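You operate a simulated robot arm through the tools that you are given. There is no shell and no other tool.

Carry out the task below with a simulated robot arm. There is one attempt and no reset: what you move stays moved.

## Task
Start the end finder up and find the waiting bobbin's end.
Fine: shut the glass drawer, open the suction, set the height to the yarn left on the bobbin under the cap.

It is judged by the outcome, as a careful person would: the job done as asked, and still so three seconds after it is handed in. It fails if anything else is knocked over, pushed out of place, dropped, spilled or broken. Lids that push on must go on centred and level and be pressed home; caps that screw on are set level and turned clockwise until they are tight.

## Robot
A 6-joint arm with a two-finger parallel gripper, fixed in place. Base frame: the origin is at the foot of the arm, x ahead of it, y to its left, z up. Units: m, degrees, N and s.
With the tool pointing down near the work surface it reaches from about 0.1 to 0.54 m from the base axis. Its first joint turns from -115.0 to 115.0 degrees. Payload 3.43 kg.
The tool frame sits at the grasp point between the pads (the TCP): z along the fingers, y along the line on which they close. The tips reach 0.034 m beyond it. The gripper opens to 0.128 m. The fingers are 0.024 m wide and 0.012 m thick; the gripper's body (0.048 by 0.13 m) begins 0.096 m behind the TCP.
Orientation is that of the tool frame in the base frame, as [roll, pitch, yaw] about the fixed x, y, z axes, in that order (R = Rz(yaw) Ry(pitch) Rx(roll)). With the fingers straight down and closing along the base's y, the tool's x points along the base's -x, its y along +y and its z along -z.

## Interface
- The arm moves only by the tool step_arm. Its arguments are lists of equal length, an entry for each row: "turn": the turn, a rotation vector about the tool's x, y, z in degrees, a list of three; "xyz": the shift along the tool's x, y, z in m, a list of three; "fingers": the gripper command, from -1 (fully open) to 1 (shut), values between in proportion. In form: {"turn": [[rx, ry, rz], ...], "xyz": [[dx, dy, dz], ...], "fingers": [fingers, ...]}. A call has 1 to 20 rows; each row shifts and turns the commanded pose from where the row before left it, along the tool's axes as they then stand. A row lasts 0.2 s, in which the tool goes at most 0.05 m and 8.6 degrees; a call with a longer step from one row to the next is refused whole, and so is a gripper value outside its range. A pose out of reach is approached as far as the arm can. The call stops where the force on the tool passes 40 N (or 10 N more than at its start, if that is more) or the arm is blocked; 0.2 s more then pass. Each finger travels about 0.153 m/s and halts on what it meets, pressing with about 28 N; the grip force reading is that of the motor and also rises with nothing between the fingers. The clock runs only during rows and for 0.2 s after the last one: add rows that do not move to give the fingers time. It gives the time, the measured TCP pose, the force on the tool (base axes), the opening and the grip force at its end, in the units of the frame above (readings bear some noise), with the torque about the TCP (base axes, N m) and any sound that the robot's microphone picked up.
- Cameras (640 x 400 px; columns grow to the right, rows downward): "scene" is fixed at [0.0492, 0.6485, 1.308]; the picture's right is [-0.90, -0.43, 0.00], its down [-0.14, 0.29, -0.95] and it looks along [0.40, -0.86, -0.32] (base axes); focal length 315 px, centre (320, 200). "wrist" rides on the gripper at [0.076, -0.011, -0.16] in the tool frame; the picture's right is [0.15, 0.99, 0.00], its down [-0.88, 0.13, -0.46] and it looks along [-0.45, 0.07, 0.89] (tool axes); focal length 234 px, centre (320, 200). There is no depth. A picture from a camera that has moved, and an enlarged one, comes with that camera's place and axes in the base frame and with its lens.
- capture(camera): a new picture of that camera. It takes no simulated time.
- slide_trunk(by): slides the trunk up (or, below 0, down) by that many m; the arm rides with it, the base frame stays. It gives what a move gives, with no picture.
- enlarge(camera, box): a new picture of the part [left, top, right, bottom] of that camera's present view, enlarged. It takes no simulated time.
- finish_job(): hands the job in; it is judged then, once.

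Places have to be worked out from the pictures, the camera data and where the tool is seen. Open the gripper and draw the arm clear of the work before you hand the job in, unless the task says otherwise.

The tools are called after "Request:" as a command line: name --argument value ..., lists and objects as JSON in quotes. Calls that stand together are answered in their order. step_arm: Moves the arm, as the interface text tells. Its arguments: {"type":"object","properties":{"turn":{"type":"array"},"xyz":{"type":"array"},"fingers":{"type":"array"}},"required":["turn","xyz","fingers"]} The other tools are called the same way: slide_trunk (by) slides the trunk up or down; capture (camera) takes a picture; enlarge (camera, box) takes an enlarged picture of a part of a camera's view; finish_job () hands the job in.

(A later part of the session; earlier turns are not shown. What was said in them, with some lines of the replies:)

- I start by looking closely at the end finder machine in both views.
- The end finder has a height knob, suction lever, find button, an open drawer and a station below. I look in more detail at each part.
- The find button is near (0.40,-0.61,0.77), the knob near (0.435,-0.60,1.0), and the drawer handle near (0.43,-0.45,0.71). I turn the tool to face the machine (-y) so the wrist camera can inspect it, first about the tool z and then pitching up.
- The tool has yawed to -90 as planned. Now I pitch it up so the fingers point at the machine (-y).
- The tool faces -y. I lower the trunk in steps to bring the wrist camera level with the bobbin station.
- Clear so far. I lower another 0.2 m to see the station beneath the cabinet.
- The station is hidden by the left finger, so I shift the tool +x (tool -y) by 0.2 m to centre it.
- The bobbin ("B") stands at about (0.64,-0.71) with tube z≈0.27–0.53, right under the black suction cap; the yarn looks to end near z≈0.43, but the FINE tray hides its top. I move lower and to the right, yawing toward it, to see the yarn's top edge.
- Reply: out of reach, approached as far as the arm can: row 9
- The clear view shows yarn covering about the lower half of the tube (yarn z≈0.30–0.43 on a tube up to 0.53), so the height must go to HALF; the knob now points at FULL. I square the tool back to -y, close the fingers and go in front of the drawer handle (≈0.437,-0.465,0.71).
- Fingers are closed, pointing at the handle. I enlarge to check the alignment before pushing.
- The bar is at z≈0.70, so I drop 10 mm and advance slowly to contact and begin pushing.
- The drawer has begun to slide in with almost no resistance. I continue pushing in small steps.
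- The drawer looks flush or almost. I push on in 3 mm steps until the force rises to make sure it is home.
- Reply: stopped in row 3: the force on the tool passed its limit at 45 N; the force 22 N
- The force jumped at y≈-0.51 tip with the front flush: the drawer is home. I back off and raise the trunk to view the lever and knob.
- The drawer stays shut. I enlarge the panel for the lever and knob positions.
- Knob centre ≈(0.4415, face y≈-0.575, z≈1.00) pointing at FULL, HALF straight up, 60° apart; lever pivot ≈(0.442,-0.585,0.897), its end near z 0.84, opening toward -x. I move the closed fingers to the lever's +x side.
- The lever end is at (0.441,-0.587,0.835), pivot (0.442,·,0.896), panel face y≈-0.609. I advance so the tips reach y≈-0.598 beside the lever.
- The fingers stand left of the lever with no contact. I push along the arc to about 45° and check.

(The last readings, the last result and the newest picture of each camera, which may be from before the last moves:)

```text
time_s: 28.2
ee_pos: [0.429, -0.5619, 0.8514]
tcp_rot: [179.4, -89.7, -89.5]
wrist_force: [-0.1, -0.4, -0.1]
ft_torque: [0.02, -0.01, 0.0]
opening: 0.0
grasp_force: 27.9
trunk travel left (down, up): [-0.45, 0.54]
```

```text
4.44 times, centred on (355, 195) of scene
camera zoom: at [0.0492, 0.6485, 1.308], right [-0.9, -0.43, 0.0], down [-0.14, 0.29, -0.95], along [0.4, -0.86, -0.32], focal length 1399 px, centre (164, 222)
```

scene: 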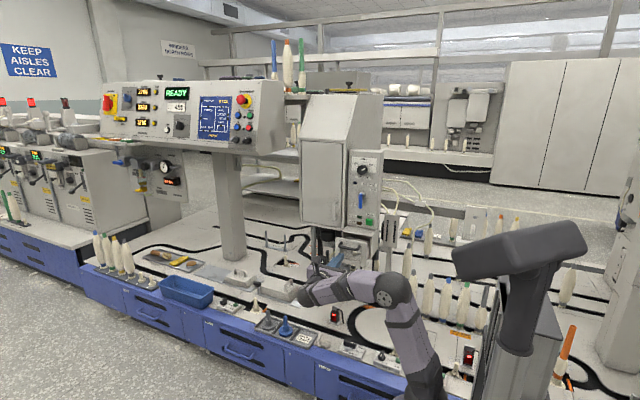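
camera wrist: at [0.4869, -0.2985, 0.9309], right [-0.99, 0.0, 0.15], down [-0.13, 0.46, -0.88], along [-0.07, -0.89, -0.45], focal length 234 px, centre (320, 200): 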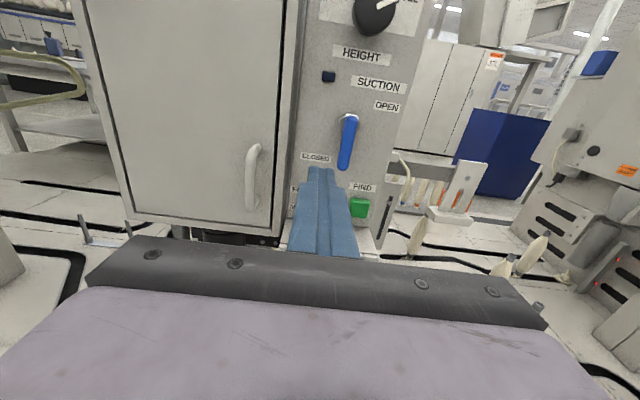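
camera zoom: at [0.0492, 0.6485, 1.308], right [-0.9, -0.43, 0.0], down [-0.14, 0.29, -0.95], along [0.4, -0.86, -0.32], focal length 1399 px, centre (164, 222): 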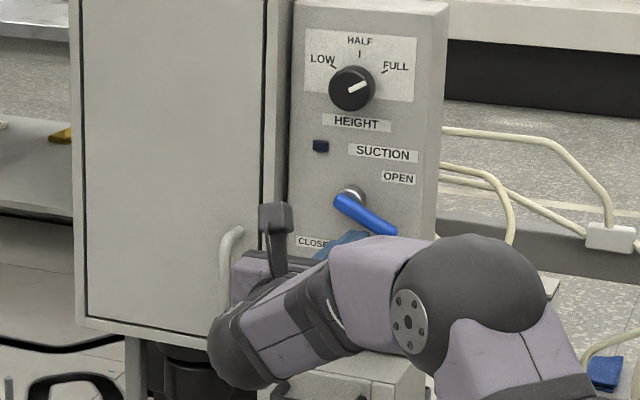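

The lever swings freely and is about 60° round. I carry on along the arc toward horizontal.

Request:
step_arm --turn '[[0, 0, 0], [0, 0, 0], [0, 0, 0], [0, 0, 0], [0, 0, 0], [0, 0, 0]]' --xyz '[[0.0028, 0.0054, 0], [0.0028, 0.0053, 0], [0.0041, 0.0045, 0], [0.0041, 0.0044, 0], [0.005, 0.0035, 0], [0, 0, 0]]' --fingers '[1, 1, 1, 1, 1, 1]'

Request:
enlarge --camera "wrist" --box '[210, 50, 400, 230]'

Request:
enlarge --camera "scene" --box '[310, 150, 400, 240]'

```text
time_s: 29.6
ee_pos: [0.4072, -0.563, 0.865]
tcp_rot: [156.6, -89.2, -66.5]
wrist_force: [4.5, 4.5, -16.8]
ft_torque: [0.41, -0.01, 0.12]
opening: 0.0
grasp_force: 28.4
trunk travel left (down, up): [-0.45, 0.54]
```

```text
2.22 times, centred on (305, 140) of wrist
camera zoom: at [0.416, -0.4042, 0.9433], right [-0.99, 0.0, 0.15], down [-0.14, 0.47, -0.87], along [-0.07, -0.88, -0.46], focal length 520 px, centre (353, 333)
```

zoom: 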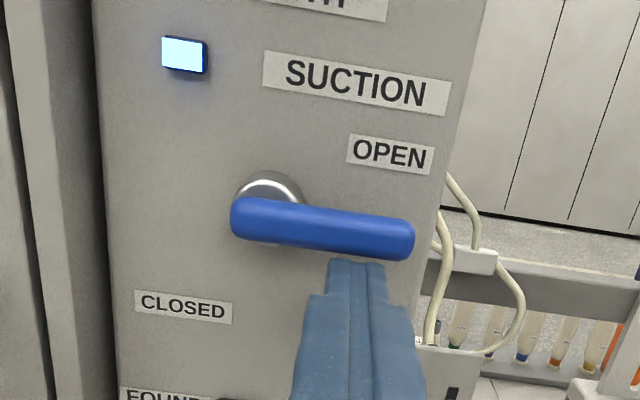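

```text
4.44 times, centred on (355, 195) of scene
camera zoom: at [0.0492, 0.6485, 1.308], right [-0.9, -0.43, 0.0], down [-0.14, 0.29, -0.95], along [0.4, -0.86, -0.32], focal length 1399 px, centre (164, 222)
```

zoom: 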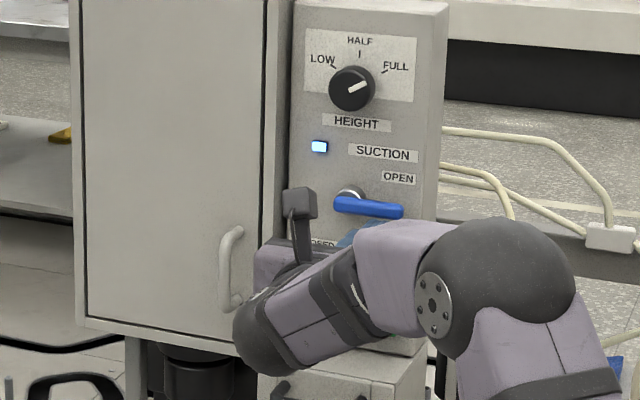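

The suction lamp is lit and the lever sits horizontal against its stop at OPEN. I drop the fingers clear, back off, and raise the trunk 0.15 m for the knob.

Request:
step_arm --turn '[[0, 0, 0], [0, 0, 0], [0, 0, 0], [0, 0, 0], [0, 0, 0], [0, 0, 0], [0, 0, 0]]' --xyz '[[-0.015, 0, 0], [-0.01, 0, 0], [0, 0, -0.03], [0, 0, -0.04], [0, 0, -0.04], [0, 0, -0.04], [0, 0, 0]]' --fingers '[1, 1, 1, 1, 1, 1, 1]'

Request:
slide_trunk --by 0.15

Request:
capture --camera "wrist"

```text
time_s: 31.2
ee_pos: [0.4037, -0.412, 0.8451]
tcp_rot: [171.7, -89.8, -81.8]
wrist_force: [-0.9, 0.2, -0.9]
ft_torque: [-0.04, -0.01, 0.0]
opening: 0.0
grasp_force: 28.6
trunk travel left (down, up): [-0.45, 0.54]
```

```text
time_s: 33.0
ee_pos: [0.4043, -0.4137, 0.9956]
tcp_rot: [169.1, -89.8, -79.2]
wrist_force: [0.5, 0.8, -0.2]
ft_torque: [0.02, 0.0, 0.01]
opening: 0.0
grasp_force: 27.7
trunk travel left (down, up): [-0.6, 0.39]
```

```text
taken
camera wrist: at [0.4147, -0.254, 1.0714], right [-0.99, 0.0, 0.15], down [-0.13, 0.46, -0.88], along [-0.07, -0.89, -0.45], focal length 234 px, centre (320, 200)
```

wrist: 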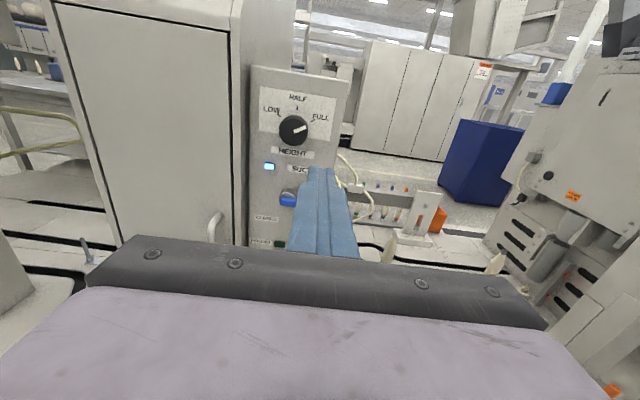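

I take an enlarged look at the knob to fix its centre.

Request:
enlarge --camera "wrist" --box '[245, 80, 355, 170]'

Request:
enlarge --camera "scene" --box '[310, 140, 400, 260]'

```text
4.44 times, centred on (300, 125) of wrist
camera zoom: at [0.4147, -0.254, 1.0714], right [-0.99, 0.0, 0.15], down [-0.13, 0.46, -0.88], along [-0.07, -0.89, -0.45], focal length 1041 px, centre (409, 533)
```

zoom: 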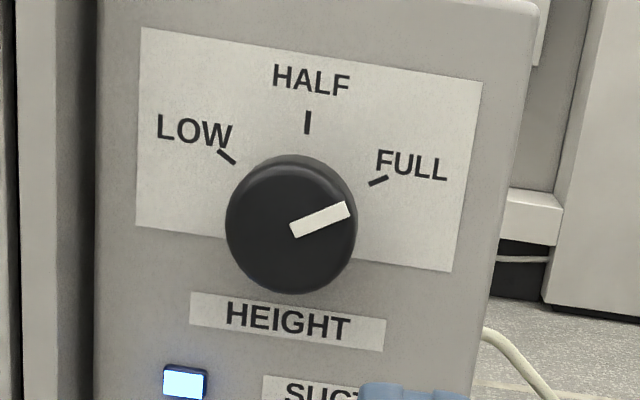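

```text
3.33 times, centred on (355, 200) of scene
camera zoom: at [0.0492, 0.6485, 1.308], right [-0.9, -0.43, 0.0], down [-0.14, 0.29, -0.95], along [0.4, -0.86, -0.32], focal length 1049 px, centre (203, 200)
```

zoom: 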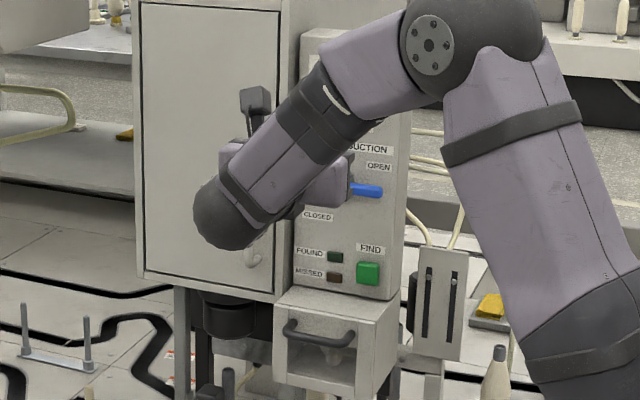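

Knob centre ≈(0.441, z 1.003), diameter ≈41 mm, face y≈-0.58, pointer at 60° (FULL). I centre the tool on it, roll +30° and open the fingers to about 64 mm, still clear of it.

Request:
step_arm --turn '[[0, 0, 0], [0, 0, 7.5], [0, 0, 7.5], [0, 0, 7.5], [0, 0, 7.5], [0, 0, 0], [0, 0, 0]]' --xyz '[[0.0074, -0.0367, 0], [0, 0, 0], [0, 0, 0], [0, 0, 0], [0, 0, 0], [0, 0, 0.04], [0, 0, 0]]' --fingers '[1, 0, 0, 0, 0, 0, 0]'

Request:
capture --camera "wrist"

Request:
enlarge --camera "scene" --box '[310, 130, 400, 230]'

```text
time_s: 34.6
ee_pos: [0.4423, -0.4526, 1.0029]
tcp_rot: [-90.4, -60.1, -179.6]
wrist_force: [-0.5, 0.0, -0.3]
ft_torque: [0.0, 0.03, 0.01]
opening: 0.0637
grasp_force: 0.0
trunk travel left (down, up): [-0.6, 0.39]
```

```text
taken
camera wrist: at [0.4128, -0.2942, 1.0746], right [-0.93, 0.0, -0.37], down [0.33, 0.46, -0.83], along [0.17, -0.89, -0.43], focal length 234 px, centre (320, 200)
```

wrist: 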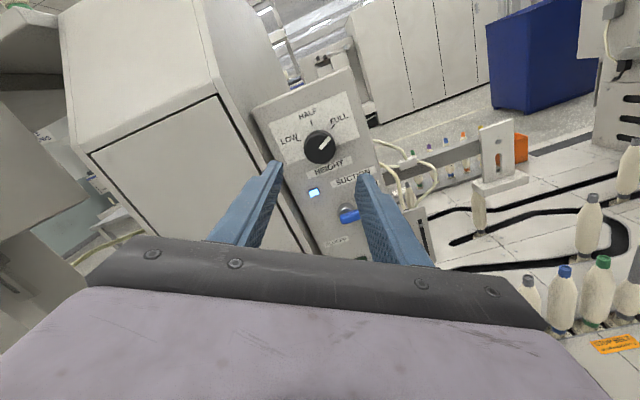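

```text
4.00 times, centred on (355, 180) of scene
camera zoom: at [0.0492, 0.6485, 1.308], right [-0.9, -0.43, 0.0], down [-0.14, 0.29, -0.95], along [0.4, -0.86, -0.32], focal length 1259 px, centre (180, 280)
```

zoom: 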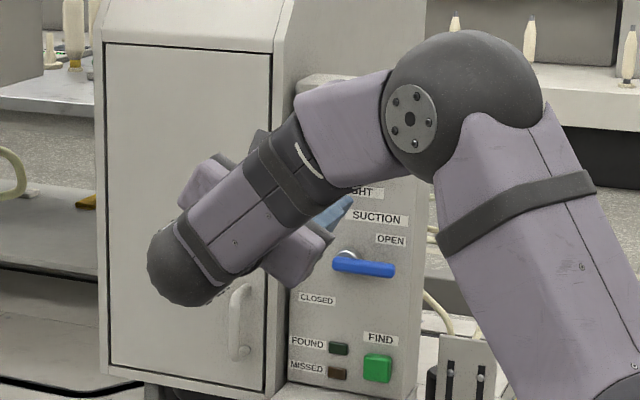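

The tool axis projects right onto the knob centre. I advance so the tips straddle the knob (tips at y≈-0.598).

Request:
step_arm --turn '[[0, 0, 0], [0, 0, 0], [0, 0, 0], [0, 0, 0], [0, 0, 0]]' --xyz '[[0, 0, 0.04], [0, 0, 0.04], [0, 0, 0.02], [0, 0, 0.0115], [0, 0, 0]]' --fingers '[0, 0, 0, 0, 0]'

Request:
enlarge --camera "wrist" --box '[220, 60, 420, 240]'

Request:
enlarge --camera "scene" --box '[310, 130, 400, 230]'

```text
time_s: 35.8
ee_pos: [0.4403, -0.5645, 1.0018]
tcp_rot: [-90.4, -60.0, -179.7]
wrist_force: [0.2, -0.1, 0.3]
ft_torque: [0.04, -0.01, 0.03]
opening: 0.0638
grasp_force: 0.1
trunk travel left (down, up): [-0.6, 0.39]
```

```text
2.22 times, centred on (320, 150) of wrist
camera zoom: at [0.4112, -0.4057, 1.0734], right [-0.93, 0.0, -0.37], down [0.33, 0.46, -0.83], along [0.17, -0.89, -0.43], focal length 520 px, centre (320, 311)
```

zoom: 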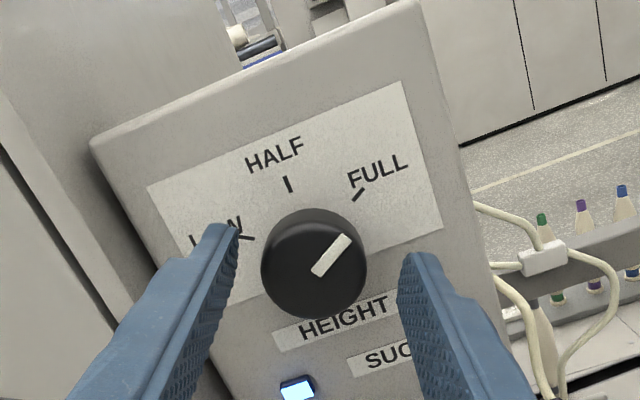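

```text
4.00 times, centred on (355, 180) of scene
camera zoom: at [0.0492, 0.6485, 1.308], right [-0.9, -0.43, 0.0], down [-0.14, 0.29, -0.95], along [0.4, -0.86, -0.32], focal length 1259 px, centre (180, 280)
```

zoom: 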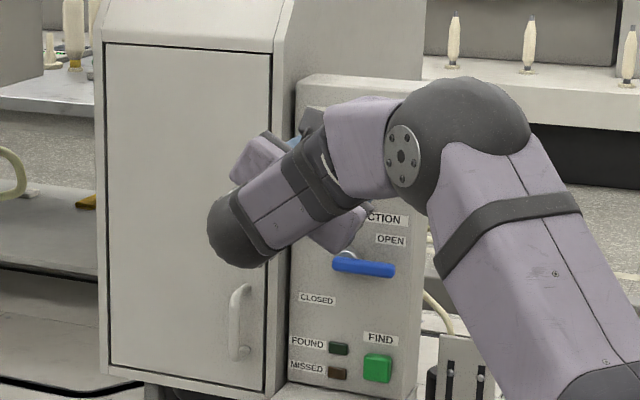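

The knob sits between the pads; its face seems nearer y≈-0.59, so I go 6 mm deeper with a 2 mm centring correction, then close on it.

Request:
step_arm --turn '[[0, 0, 0], [0, 0, 0], [0, 0, 0], [0, 0, 0], [0, 0, 0], [0, 0, 0]]' --xyz '[[0.0015, -0.0017, 0.003], [0, 0, 0.003], [0, 0, 0], [0, 0, 0], [0, 0, 0], [0, 0, 0]]' --fingers '[0, 0, 0.2, 0.45, 0.45, 0.45]'

Request:
enlarge --camera "wrist" --box '[220, 60, 420, 240]'

```text
time_s: 37.2
ee_pos: [0.4426, -0.5708, 1.0035]
tcp_rot: [-90.4, -60.0, -179.8]
wrist_force: [-0.6, -0.5, 0.7]
ft_torque: [-0.07, 0.0, -0.01]
opening: 0.0415
grasp_force: 44.9
trunk travel left (down, up): [-0.6, 0.39]
```

```text
2.22 times, centred on (320, 150) of wrist
camera zoom: at [0.4122, -0.4114, 1.0759], right [-0.93, 0.0, -0.37], down [0.33, 0.46, -0.83], along [0.17, -0.89, -0.43], focal length 520 px, centre (320, 311)
```

zoom: 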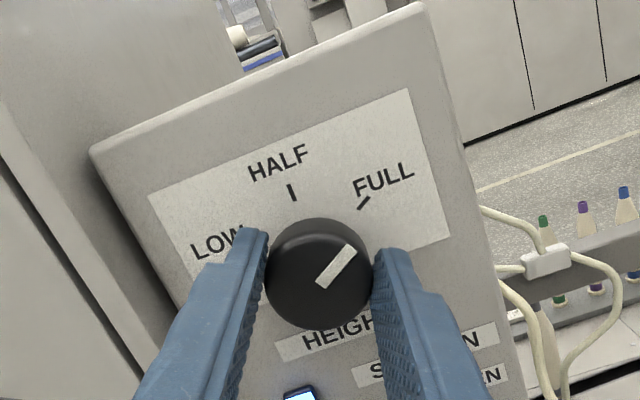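

The pads hold the knob (opening 41.5 mm). I turn the knob counter-clockwise 30° first and check.

Request:
step_arm --turn '[[0, 0, 0], [0, 0, -6], [0, 0, -6], [0, 0, -6], [0, 0, -6], [0, 0, -6], [0, 0, 0]]' --xyz '[[0, 0, 0], [0, 0, 0], [0, 0, 0], [0, 0, 0], [0, 0, 0], [0, 0, 0], [0, 0, 0]]' --fingers '[0.6, 0.6, 0.6, 0.6, 0.6, 0.6, 0.6]'

Request:
enlarge --camera "wrist" --box '[220, 60, 420, 240]'

```text
time_s: 38.8
ee_pos: [0.4445, -0.5712, 1.0049]
tcp_rot: [140.3, -89.8, -50.3]
wrist_force: [7.5, -5.5, 5.2]
ft_torque: [0.23, -0.01, 0.11]
opening: 0.0413
grasp_force: 44.9
trunk travel left (down, up): [-0.6, 0.39]
```

```text
2.22 times, centred on (320, 150) of wrist
camera zoom: at [0.4533, -0.4113, 1.0808], right [-0.99, 0.0, 0.15], down [-0.13, 0.46, -0.88], along [-0.07, -0.89, -0.45], focal length 520 px, centre (320, 311)
```

zoom: 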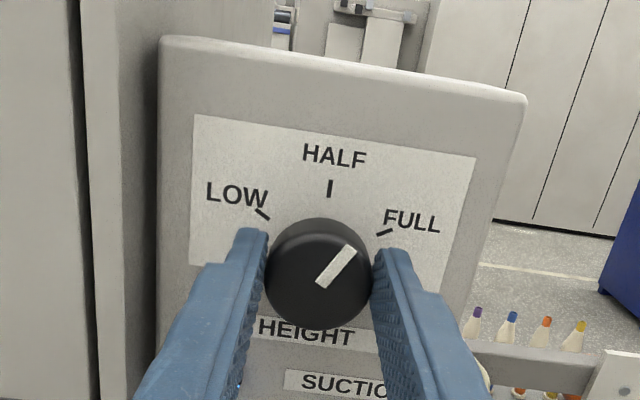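

The knob turns with the grip and is halfway. I continue the remaining 30° with a slight centring shift to relieve the side force.

Request:
step_arm --turn '[[0, 0, 0], [0, 0, -6], [0, 0, -6], [0, 0, -6], [0, 0, -6], [0, 0, -6], [0, 0, 0]]' --xyz '[[0.001, -0.002, 0], [0, 0, 0], [0, 0, 0], [0, 0, 0], [0, 0, 0], [0, 0, 0], [0, 0, 0]]' --fingers '[0.6, 0.6, 0.6, 0.6, 0.6, 0.6, 0.6]'

Request:
enlarge --camera "wrist" --box '[220, 60, 420, 240]'

```text
time_s: 40.4
ee_pos: [0.4462, -0.5702, 1.0047]
tcp_rot: [90.5, -59.8, -0.4]
wrist_force: [9.6, -0.9, 0.5]
ft_torque: [0.27, -0.04, 0.04]
opening: 0.0415
grasp_force: 44.8
trunk travel left (down, up): [-0.6, 0.39]
```

```text
2.22 times, centred on (320, 150) of wrist
camera zoom: at [0.4919, -0.4114, 1.0646], right [-0.78, 0.0, 0.62], down [-0.56, 0.46, -0.69], along [-0.28, -0.89, -0.36], focal length 520 px, centre (320, 311)
```

zoom: 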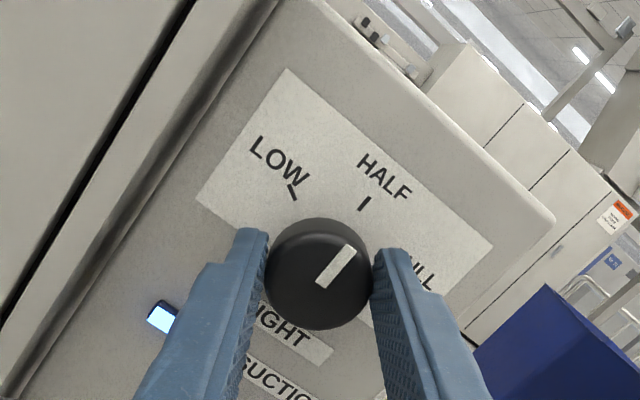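

The pointer now stands vertical toward the HALF tick. I release and back off, then verify.

Request:
step_arm --turn '[[0, 0, 0], [0, 0, 0], [0, 0, 0], [0, 0, 0], [0, 0, 0], [0, 0, 0]]' --xyz '[[0, 0, 0], [0, 0, 0], [0, 0, -0.03], [0, 0, -0.04], [0, 0, -0.04], [0, 0, 0]]' --fingers '[0, 0, 0, 0, 0, 0]'

Request:
enlarge --camera "wrist" --box '[240, 70, 400, 210]'

```text
time_s: 41.8
ee_pos: [0.4432, -0.4625, 1.006]
tcp_rot: [90.4, -60.0, -0.5]
wrist_force: [-0.4, -0.5, 0.6]
ft_torque: [0.03, -0.01, -0.01]
opening: 0.0642
grasp_force: 0.1
trunk travel left (down, up): [-0.6, 0.39]
```

```text
2.86 times, centred on (320, 140) of wrist
camera zoom: at [0.4885, -0.3025, 1.0665], right [-0.78, 0.0, 0.62], down [-0.55, 0.46, -0.7], along [-0.28, -0.89, -0.36], focal length 669 px, centre (320, 371)
```

zoom: 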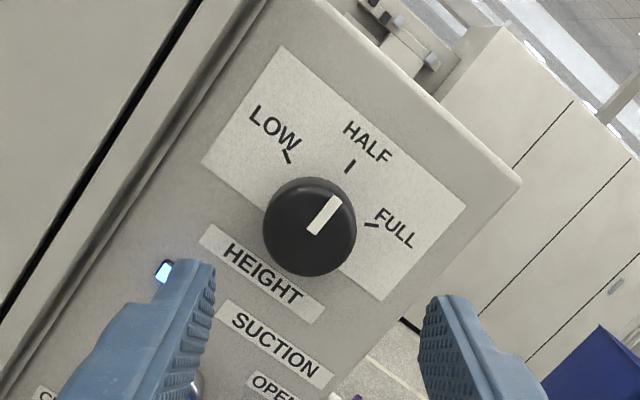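

The knob stays at HALF. I roll the tool back square, close the fingers, retract a little and lower the trunk to the FIND button's height.

Request:
step_arm --turn '[[0, 0, 7.5], [0, 0, 7.5], [0, 0, 7.5], [0, 0, 7.5], [0, 0, 0], [0, 0, 0]]' --xyz '[[0, 0, -0.02], [0, 0, -0.02], [0, 0, 0], [0, 0, 0], [0, 0.04, 0], [0, 0, 0]]' --fingers '[0, 0.5, 1, 1, 1, 1]'

Request:
slide_trunk --by -0.23

Request:
capture --camera "wrist"

Request:
enlarge --camera "scene" --box '[310, 140, 400, 260]'

```text
time_s: 43.2
ee_pos: [0.4028, -0.4205, 1.0059]
tcp_rot: [-169.8, -89.8, -100.4]
wrist_force: [0.3, 0.6, 0.2]
ft_torque: [0.01, -0.01, 0.03]
opening: 0.0001
grasp_force: 27.7
trunk travel left (down, up): [-0.6, 0.39]
```

```text
time_s: 45.6
ee_pos: [0.4022, -0.4219, 0.7752]
tcp_rot: [171.2, -89.7, -81.2]
wrist_force: [-0.2, 0.5, -0.6]
ft_torque: [-0.02, 0.01, 0.02]
opening: 0.0
grasp_force: 27.9
trunk travel left (down, up): [-0.37, 0.62]
```

```text
taken
camera wrist: at [0.4132, -0.2622, 0.8523], right [-0.99, 0.0, 0.15], down [-0.13, 0.46, -0.88], along [-0.07, -0.89, -0.45], focal length 234 px, centre (320, 200)
```

wrist: 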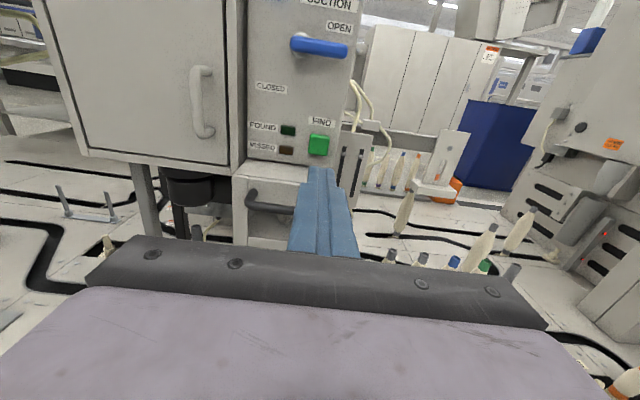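

```text
3.33 times, centred on (355, 200) of scene
camera zoom: at [0.0492, 0.6485, 1.308], right [-0.9, -0.43, 0.0], down [-0.14, 0.29, -0.95], along [0.4, -0.86, -0.32], focal length 1049 px, centre (203, 200)
```

zoom: 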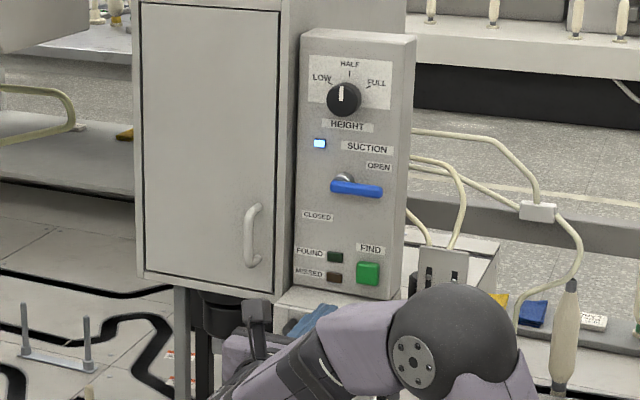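

The panel shows suction lit and the knob at HALF. I check knob and button more closely before pressing.

Request:
enlarge --camera "scene" --box '[335, 150, 385, 190]'

Request:
enlarge --camera "wrist" --box '[240, 90, 380, 210]'

```text
10.00 times, centred on (360, 170) of scene
camera zoom: at [0.0492, 0.6485, 1.308], right [-0.9, -0.43, 0.0], down [-0.14, 0.29, -0.95], along [0.4, -0.86, -0.32], focal length 3147 px, centre (-80, 500)
```

zoom: 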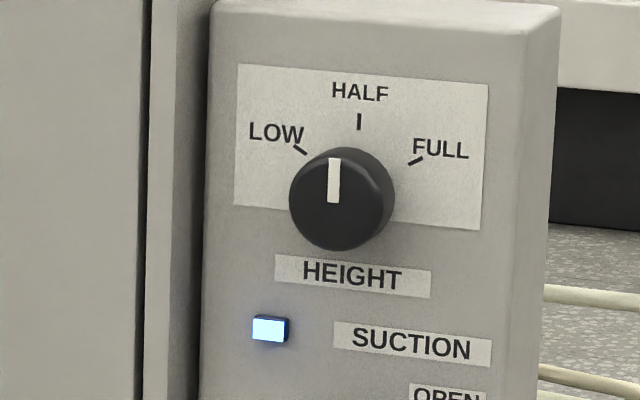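

```text
3.33 times, centred on (310, 150) of wrist
camera zoom: at [0.4132, -0.2622, 0.8523], right [-0.99, 0.0, 0.15], down [-0.13, 0.46, -0.88], along [-0.07, -0.89, -0.45], focal length 781 px, centre (353, 367)
```

zoom: 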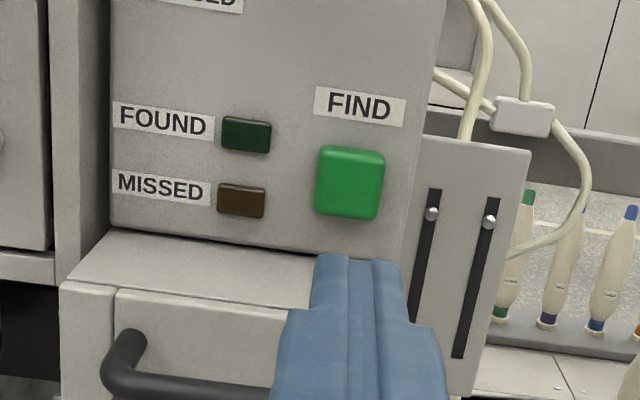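

The pointer is vertical at HALF, lamps are unlit. I line up on FIND (x≈0.402, z≈0.770) and advance to just short of the button.

Request:
step_arm --turn '[[0, 0, 0], [0, 0, 0], [0, 0, 0], [0, 0, 0], [0, 0, 0]]' --xyz '[[-0.005, 0, 0], [0, 0, 0.04], [0, 0, 0.04], [0, 0, 0.038], [0, 0, 0]]' --fingers '[1, 1, 1, 1, 1]'

Request:
enlarge --camera "wrist" --box '[240, 60, 400, 220]'

```text
time_s: 46.8
ee_pos: [0.4044, -0.5384, 0.7697]
tcp_rot: [168.9, -89.8, -78.8]
wrist_force: [-0.2, -0.5, -0.4]
ft_torque: [0.0, 0.01, 0.0]
opening: 0.0002
grasp_force: 28.3
trunk travel left (down, up): [-0.37, 0.62]
```

```text
2.50 times, centred on (320, 140) of wrist
camera zoom: at [0.4142, -0.3791, 0.8471], right [-0.99, 0.0, 0.15], down [-0.13, 0.46, -0.88], along [-0.07, -0.89, -0.45], focal length 585 px, centre (320, 350)
```

zoom: 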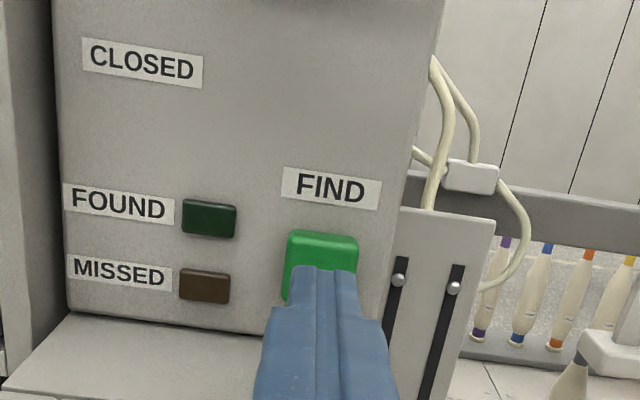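

The tips face the button squarely about 2 cm off. I advance in 4 mm steps to press it.

Request:
step_arm --turn '[[0, 0, 0], [0, 0, 0], [0, 0, 0], [0, 0, 0], [0, 0, 0], [0, 0, 0]]' --xyz '[[0, 0, 0.004], [0, 0, 0.004], [0, 0, 0.004], [0, 0, 0.004], [0, 0, 0.004], [0, 0, 0.002]]' --fingers '[1, 1, 1, 1, 1, 1]'

Request:
enlarge --camera "wrist" --box '[240, 60, 400, 220]'

```text
time_s: 48.2
ee_pos: [0.404, -0.5612, 0.7698]
tcp_rot: [162.5, -89.8, -72.6]
wrist_force: [0.6, 0.0, -0.3]
ft_torque: [0.01, 0.01, 0.03]
opening: 0.0
grasp_force: 28.1
trunk travel left (down, up): [-0.37, 0.62]
```

```text
2.50 times, centred on (320, 140) of wrist
camera zoom: at [0.4137, -0.4019, 0.8469], right [-0.99, 0.0, 0.15], down [-0.13, 0.46, -0.88], along [-0.07, -0.89, -0.45], focal length 585 px, centre (320, 350)
```

zoom: 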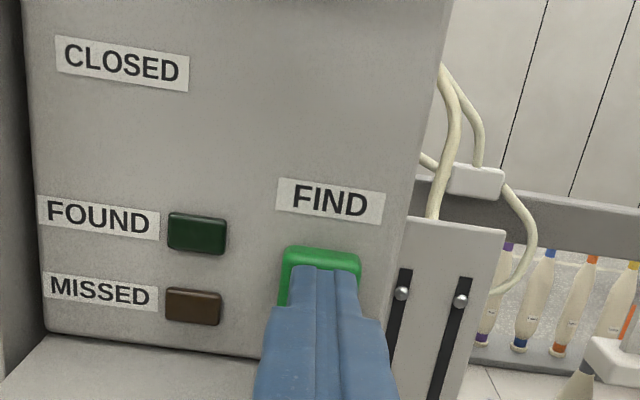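

No contact yet (tips at y≈-0.595). I continue in 2 mm steps.

Request:
step_arm --turn '[[0, 0, 0], [0, 0, 0], [0, 0, 0], [0, 0, 0]]' --xyz '[[0, 0, 0.002], [0, 0, 0.002], [0, 0, 0.002], [0, 0, 0.002]]' --fingers '[1, 1, 1, 1]'

Request:
enlarge --camera "wrist" --box '[240, 60, 400, 220]'

```text
time_s: 49.2
ee_pos: [0.403, -0.5694, 0.7704]
tcp_rot: [166.2, -89.8, -76.3]
wrist_force: [-1.6, -0.7, 0.1]
ft_torque: [0.01, 0.03, -0.01]
opening: 0.0
grasp_force: 28.6
trunk travel left (down, up): [-0.37, 0.62]
```

```text
2.50 times, centred on (320, 140) of wrist
camera zoom: at [0.4131, -0.4103, 0.8472], right [-0.99, 0.0, 0.15], down [-0.13, 0.46, -0.88], along [-0.07, -0.89, -0.45], focal length 585 px, centre (320, 350)
```

zoom: 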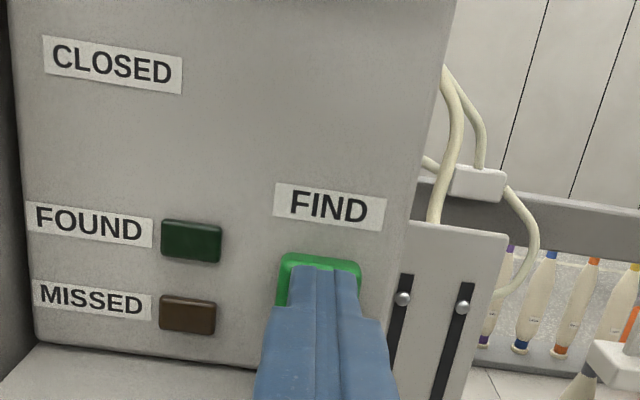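

Still only a trace of force at tip y≈-0.603; I keep going in 2 mm steps.

Request:
step_arm --turn '[[0, 0, 0], [0, 0, 0], [0, 0, 0], [0, 0, 0]]' --xyz '[[0, 0, 0.002], [0, 0, 0.002], [0, 0, 0.002], [0, 0, 0]]' --fingers '[1, 1, 1, 1]'

Request:
enlarge --camera "wrist" --box '[240, 60, 400, 220]'

```text
time_s: 50.2
ee_pos: [0.4025, -0.5752, 0.769]
tcp_rot: [165.9, -89.9, -75.9]
wrist_force: [0.7, 3.2, -0.2]
ft_torque: [-0.01, -0.03, 0.03]
opening: 0.0003
grasp_force: 28.5
trunk travel left (down, up): [-0.37, 0.62]
heard: click
```

```text
2.50 times, centred on (320, 140) of wrist
camera zoom: at [0.4131, -0.4157, 0.8469], right [-0.99, 0.0, 0.15], down [-0.13, 0.46, -0.88], along [-0.07, -0.89, -0.45], focal length 585 px, centre (320, 350)
```

zoom: 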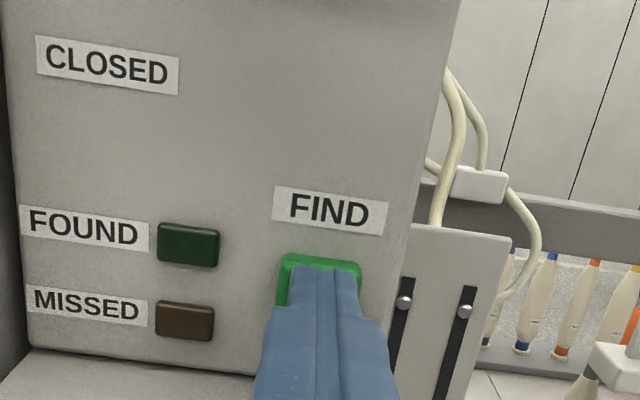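

A click was heard: the button registered. I back off at once and watch the lamps while the cycle runs.

Request:
step_arm --turn '[[0, 0, 0], [0, 0, 0], [0, 0, 0], [0, 0, 0], [0, 0, 0], [0, 0, 0]]' --xyz '[[0, 0, -0.02], [0, 0, -0.03], [0, 0, -0.04], [0, 0, -0.04], [0, 0, 0], [0, 0, 0]]' --fingers '[1, 1, 1, 1, 1, 1]'

Request:
capture --camera "wrist"

Request:
enlarge --camera "scene" --box '[300, 140, 400, 300]'

```text
time_s: 51.6
ee_pos: [0.4016, -0.4454, 0.7694]
tcp_rot: [171.8, -89.8, -81.8]
wrist_force: [0.3, -0.6, 0.0]
ft_torque: [0.02, 0.03, 0.0]
opening: 0.0001
grasp_force: 28.6
trunk travel left (down, up): [-0.37, 0.62]
```

```text
taken
camera wrist: at [0.4122, -0.2863, 0.8474], right [-0.99, 0.0, 0.15], down [-0.13, 0.46, -0.88], along [-0.07, -0.89, -0.45], focal length 234 px, centre (320, 200)
```

wrist: 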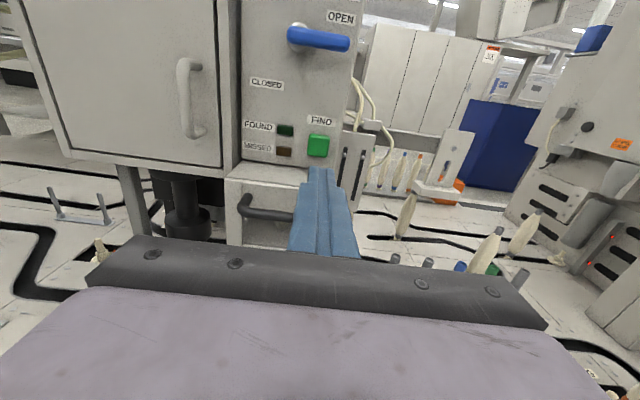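

```text
2.50 times, centred on (350, 220) of scene
camera zoom: at [0.0492, 0.6485, 1.308], right [-0.9, -0.43, 0.0], down [-0.14, 0.29, -0.95], along [0.4, -0.86, -0.32], focal length 787 px, centre (245, 150)
```

zoom: 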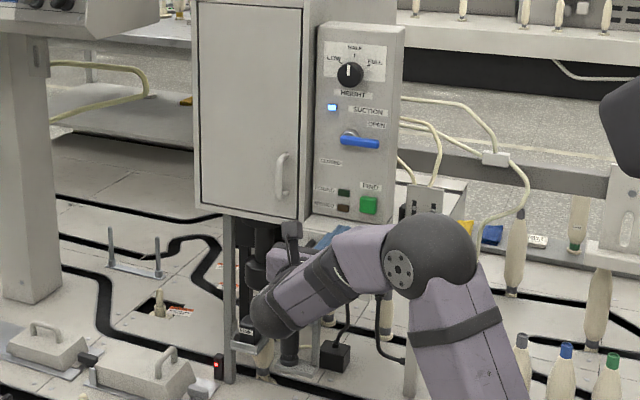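

The suction cap has descended onto the bobbin: the cycle is running. I hold still for a few seconds and look again.

Request:
step_arm --turn '[[0, 0, 0], [0, 0, 0], [0, 0, 0], [0, 0, 0], [0, 0, 0], [0, 0, 0], [0, 0, 0], [0, 0, 0], [0, 0, 0], [0, 0, 0]]' --xyz '[[0, 0, 0], [0, 0, 0], [0, 0, 0], [0, 0, 0], [0, 0, 0], [0, 0, 0], [0, 0, 0], [0, 0, 0], [0, 0, 0], [0, 0, 0]]' --fingers '[1, 1, 1, 1, 1, 1, 1, 1, 1, 1]'

Request:
capture --camera "wrist"

Request:
enlarge --camera "wrist" --box '[220, 100, 360, 220]'

```text
time_s: 53.8
ee_pos: [0.4018, -0.4454, 0.7702]
tcp_rot: [169.9, -89.7, -80.0]
wrist_force: [0.1, 0.3, 0.2]
ft_torque: [0.0, 0.0, -0.05]
opening: 0.0
grasp_force: 28.3
trunk travel left (down, up): [-0.37, 0.62]
```

```text
taken
camera wrist: at [0.4123, -0.2865, 0.8474], right [-0.99, 0.0, 0.15], down [-0.13, 0.46, -0.88], along [-0.07, -0.89, -0.45], focal length 234 px, centre (320, 200)
```

wrist: 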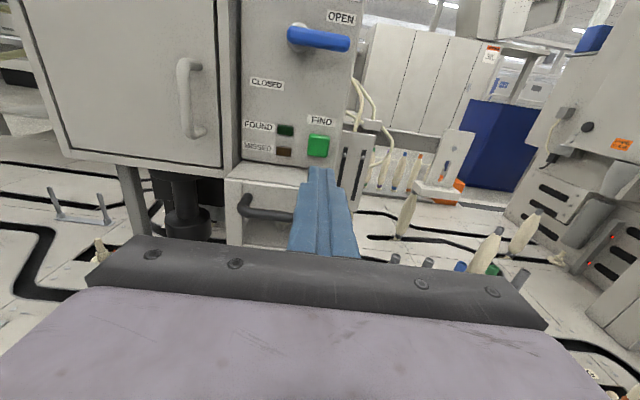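

```text
3.33 times, centred on (290, 160) of wrist
camera zoom: at [0.4123, -0.2865, 0.8474], right [-0.99, 0.0, 0.15], down [-0.13, 0.46, -0.88], along [-0.07, -0.89, -0.45], focal length 781 px, centre (420, 333)
```

zoom: 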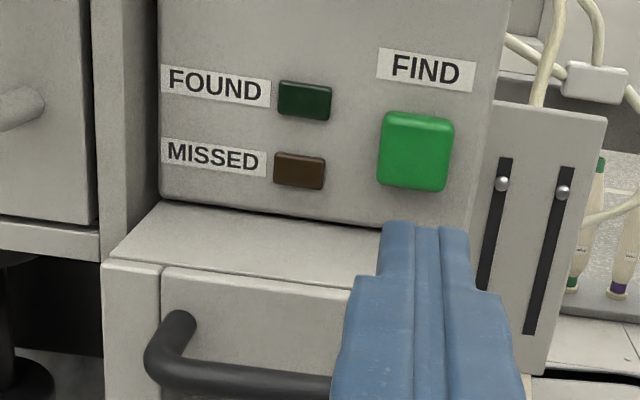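

The cap is down, and neither lamp is lit yet. I draw the arm back while waiting longer.

Request:
step_arm --turn '[[0, 0, 0], [0, 0, 0], [0, 0, 0], [0, 0, 0], [0, 0, 0], [0, 0, 0], [0, 0, 0], [0, 0, 0], [0, 0, 0], [0, 0, 0], [0, 0, 0], [0, 0, 0], [0, 0, 0], [0, 0, 0], [0, 0, 0]]' --xyz '[[0, 0, -0.04], [0, 0, -0.04], [0, 0, -0.03], [0, 0, 0], [0, 0, 0], [0, 0, 0], [0, 0, 0], [0, 0, 0], [0, 0, 0], [0, 0, 0], [0, 0, 0], [0, 0, 0], [0, 0, 0], [0, 0, 0], [0, 0, 0]]' --fingers '[1, 1, 1, 1, 1, 1, 1, 1, 1, 1, 1, 1, 1, 1, 1]'

Request:
capture --camera "wrist"

Request:
enlarge --camera "scene" --box '[300, 140, 400, 300]'

```text
time_s: 57.0
ee_pos: [0.4027, -0.3346, 0.7715]
tcp_rot: [170.3, -89.7, -80.3]
wrist_force: [0.1, 0.7, 0.1]
ft_torque: [-0.03, 0.01, -0.02]
opening: 0.0
grasp_force: 28.2
trunk travel left (down, up): [-0.37, 0.62]
```

```text
taken
camera wrist: at [0.4124, -0.1755, 0.8482], right [-0.99, 0.0, 0.15], down [-0.13, 0.46, -0.88], along [-0.07, -0.89, -0.45], focal length 234 px, centre (320, 200)
```

wrist: 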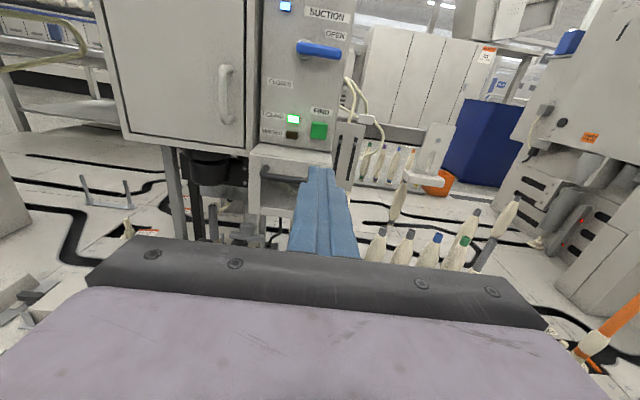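

```text
2.50 times, centred on (350, 220) of scene
camera zoom: at [0.0492, 0.6485, 1.308], right [-0.9, -0.43, 0.0], down [-0.14, 0.29, -0.95], along [0.4, -0.86, -0.32], focal length 787 px, centre (245, 150)
```

zoom: 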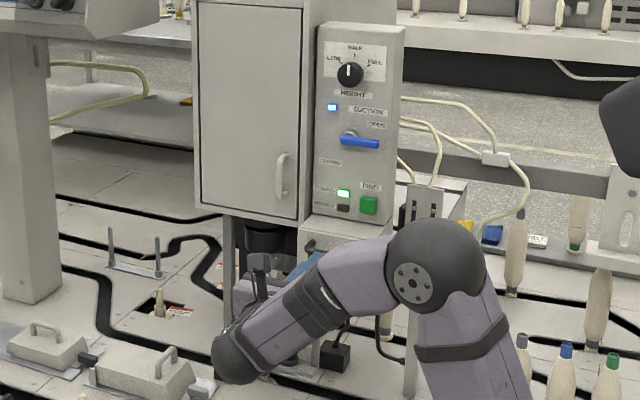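

FOUND is lit green and the cap has risen again. I withdraw the arm, open the gripper and raise the trunk clear of the work.

Request:
step_arm --turn '[[0, 0, 0], [0, 0, 0], [0, 0, 0], [0, 0, 0], [0, 0, 0], [0, 0, 0]]' --xyz '[[0, 0, -0.04], [0, 0, -0.04], [0, 0, -0.02], [0, 0, 0], [0, 0, 0], [0, 0, 0]]' --fingers '[1, 1, 0, -1, -1, -1]'

Request:
slide_trunk --by 0.35

Request:
capture --camera "scene"

Request:
enlarge --camera "scene" --box '[300, 140, 400, 300]'

Request:
enlarge --camera "scene" --box '[210, 220, 380, 360]'

```text
time_s: 58.4
ee_pos: [0.403, -0.2349, 0.7723]
tcp_rot: [168.3, -89.7, -78.4]
wrist_force: [-0.3, -0.5, 0.4]
ft_torque: [-0.02, 0.0, -0.01]
opening: 0.1279
grasp_force: 0.1
trunk travel left (down, up): [-0.37, 0.62]
```

```text
time_s: 61.8
ee_pos: [0.4022, -0.2337, 1.122]
tcp_rot: [169.0, -89.8, -79.2]
wrist_force: [0.7, 0.3, -0.5]
ft_torque: [-0.01, 0.0, 0.01]
opening: 0.1277
grasp_force: 0.1
trunk travel left (down, up): [-0.72, 0.27]
```

```text
taken
```

scene: 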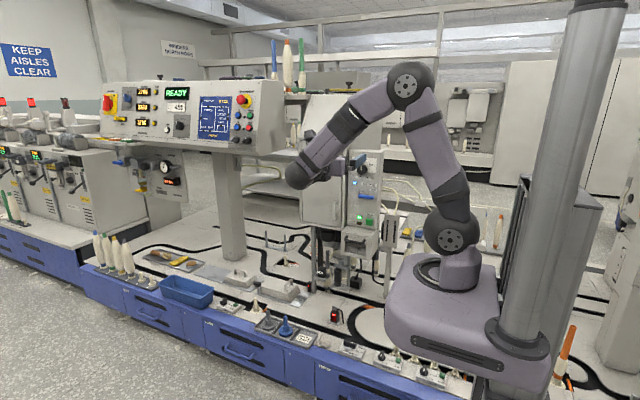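

```text
2.50 times, centred on (350, 220) of scene
camera zoom: at [0.0492, 0.6485, 1.308], right [-0.9, -0.43, 0.0], down [-0.14, 0.29, -0.95], along [0.4, -0.86, -0.32], focal length 787 px, centre (245, 150)
```

zoom: 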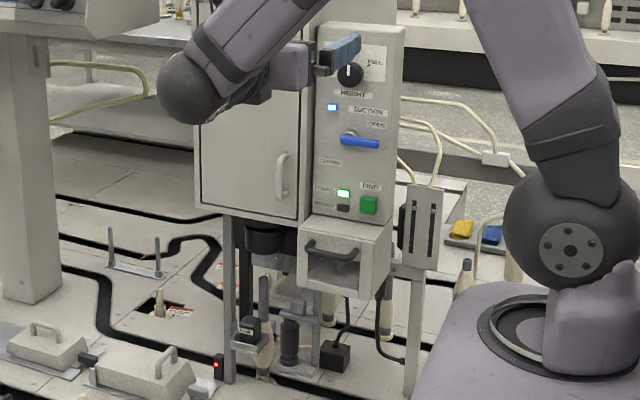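

```text
2.86 times, centred on (295, 290) of scene
camera zoom: at [0.0492, 0.6485, 1.308], right [-0.9, -0.43, 0.0], down [-0.14, 0.29, -0.95], along [0.4, -0.86, -0.32], focal length 899 px, centre (391, -57)
```

zoom: 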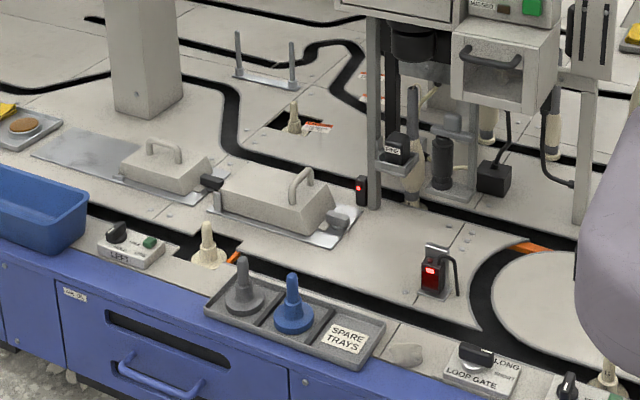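

FOUND and SUCTION are lit, the lever is open, the knob at HALF and the drawer shut. One last close look at the station before handing in.

Request:
enlarge --camera "scene" --box '[305, 215, 375, 300]'

Request:
enlarge --camera "scene" --box '[335, 150, 395, 235]'

```text
4.71 times, centred on (340, 258) of scene
camera zoom: at [0.0492, 0.6485, 1.308], right [-0.9, -0.43, 0.0], down [-0.14, 0.29, -0.95], along [0.4, -0.86, -0.32], focal length 1481 px, centre (226, -71)
```

zoom: 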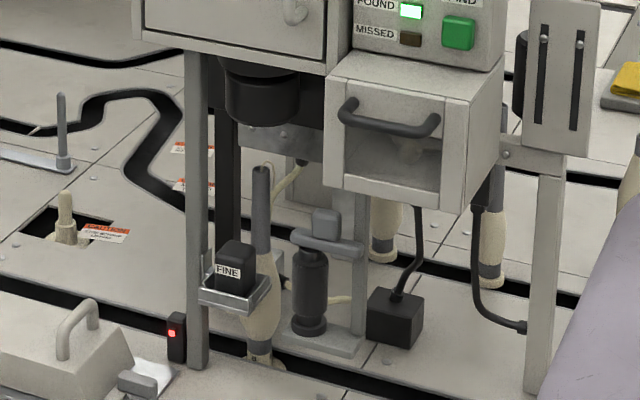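

```text
4.71 times, centred on (365, 192) of scene
camera zoom: at [0.0492, 0.6485, 1.308], right [-0.9, -0.43, 0.0], down [-0.14, 0.29, -0.95], along [0.4, -0.86, -0.32], focal length 1481 px, centre (108, 235)
```

zoom: 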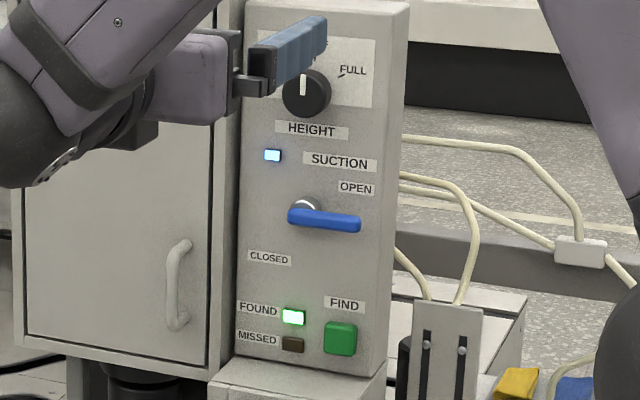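

FOUND is lit and the FINE nozzle has lowered to the top of the half-used yarn. The drawer is shut, the suction is open and the height is on HALF. The gripper is open and clear of the work, so I hand the job in.

Request:
finish_job

```text
The job is handed in.
```

The end finder ran and found the waiting bobbin's end. The green FOUND lamp came on a few seconds after I pressed FIND and was still lit when I handed the job in.

- **Glass drawer:** pushed in until it met its stop. The front is flush and it stayed shut.
- **Suction:** lever turned to OPEN against its stop, and the suction lamp is lit.
- **Height:** knob turned from FULL to HALF. The yarn covers roughly the lower half of the tube on the bobbin under the cap.
- **Find cycle:** I pressed FIND once. The cap came down, then rose again. The small unit labelled FINE now sits lower than at the start, about level with the top of the yarn.

The end pictures show nothing else knocked over or moved. The gripper is open and the arm is drawn back and raised clear of the machine.
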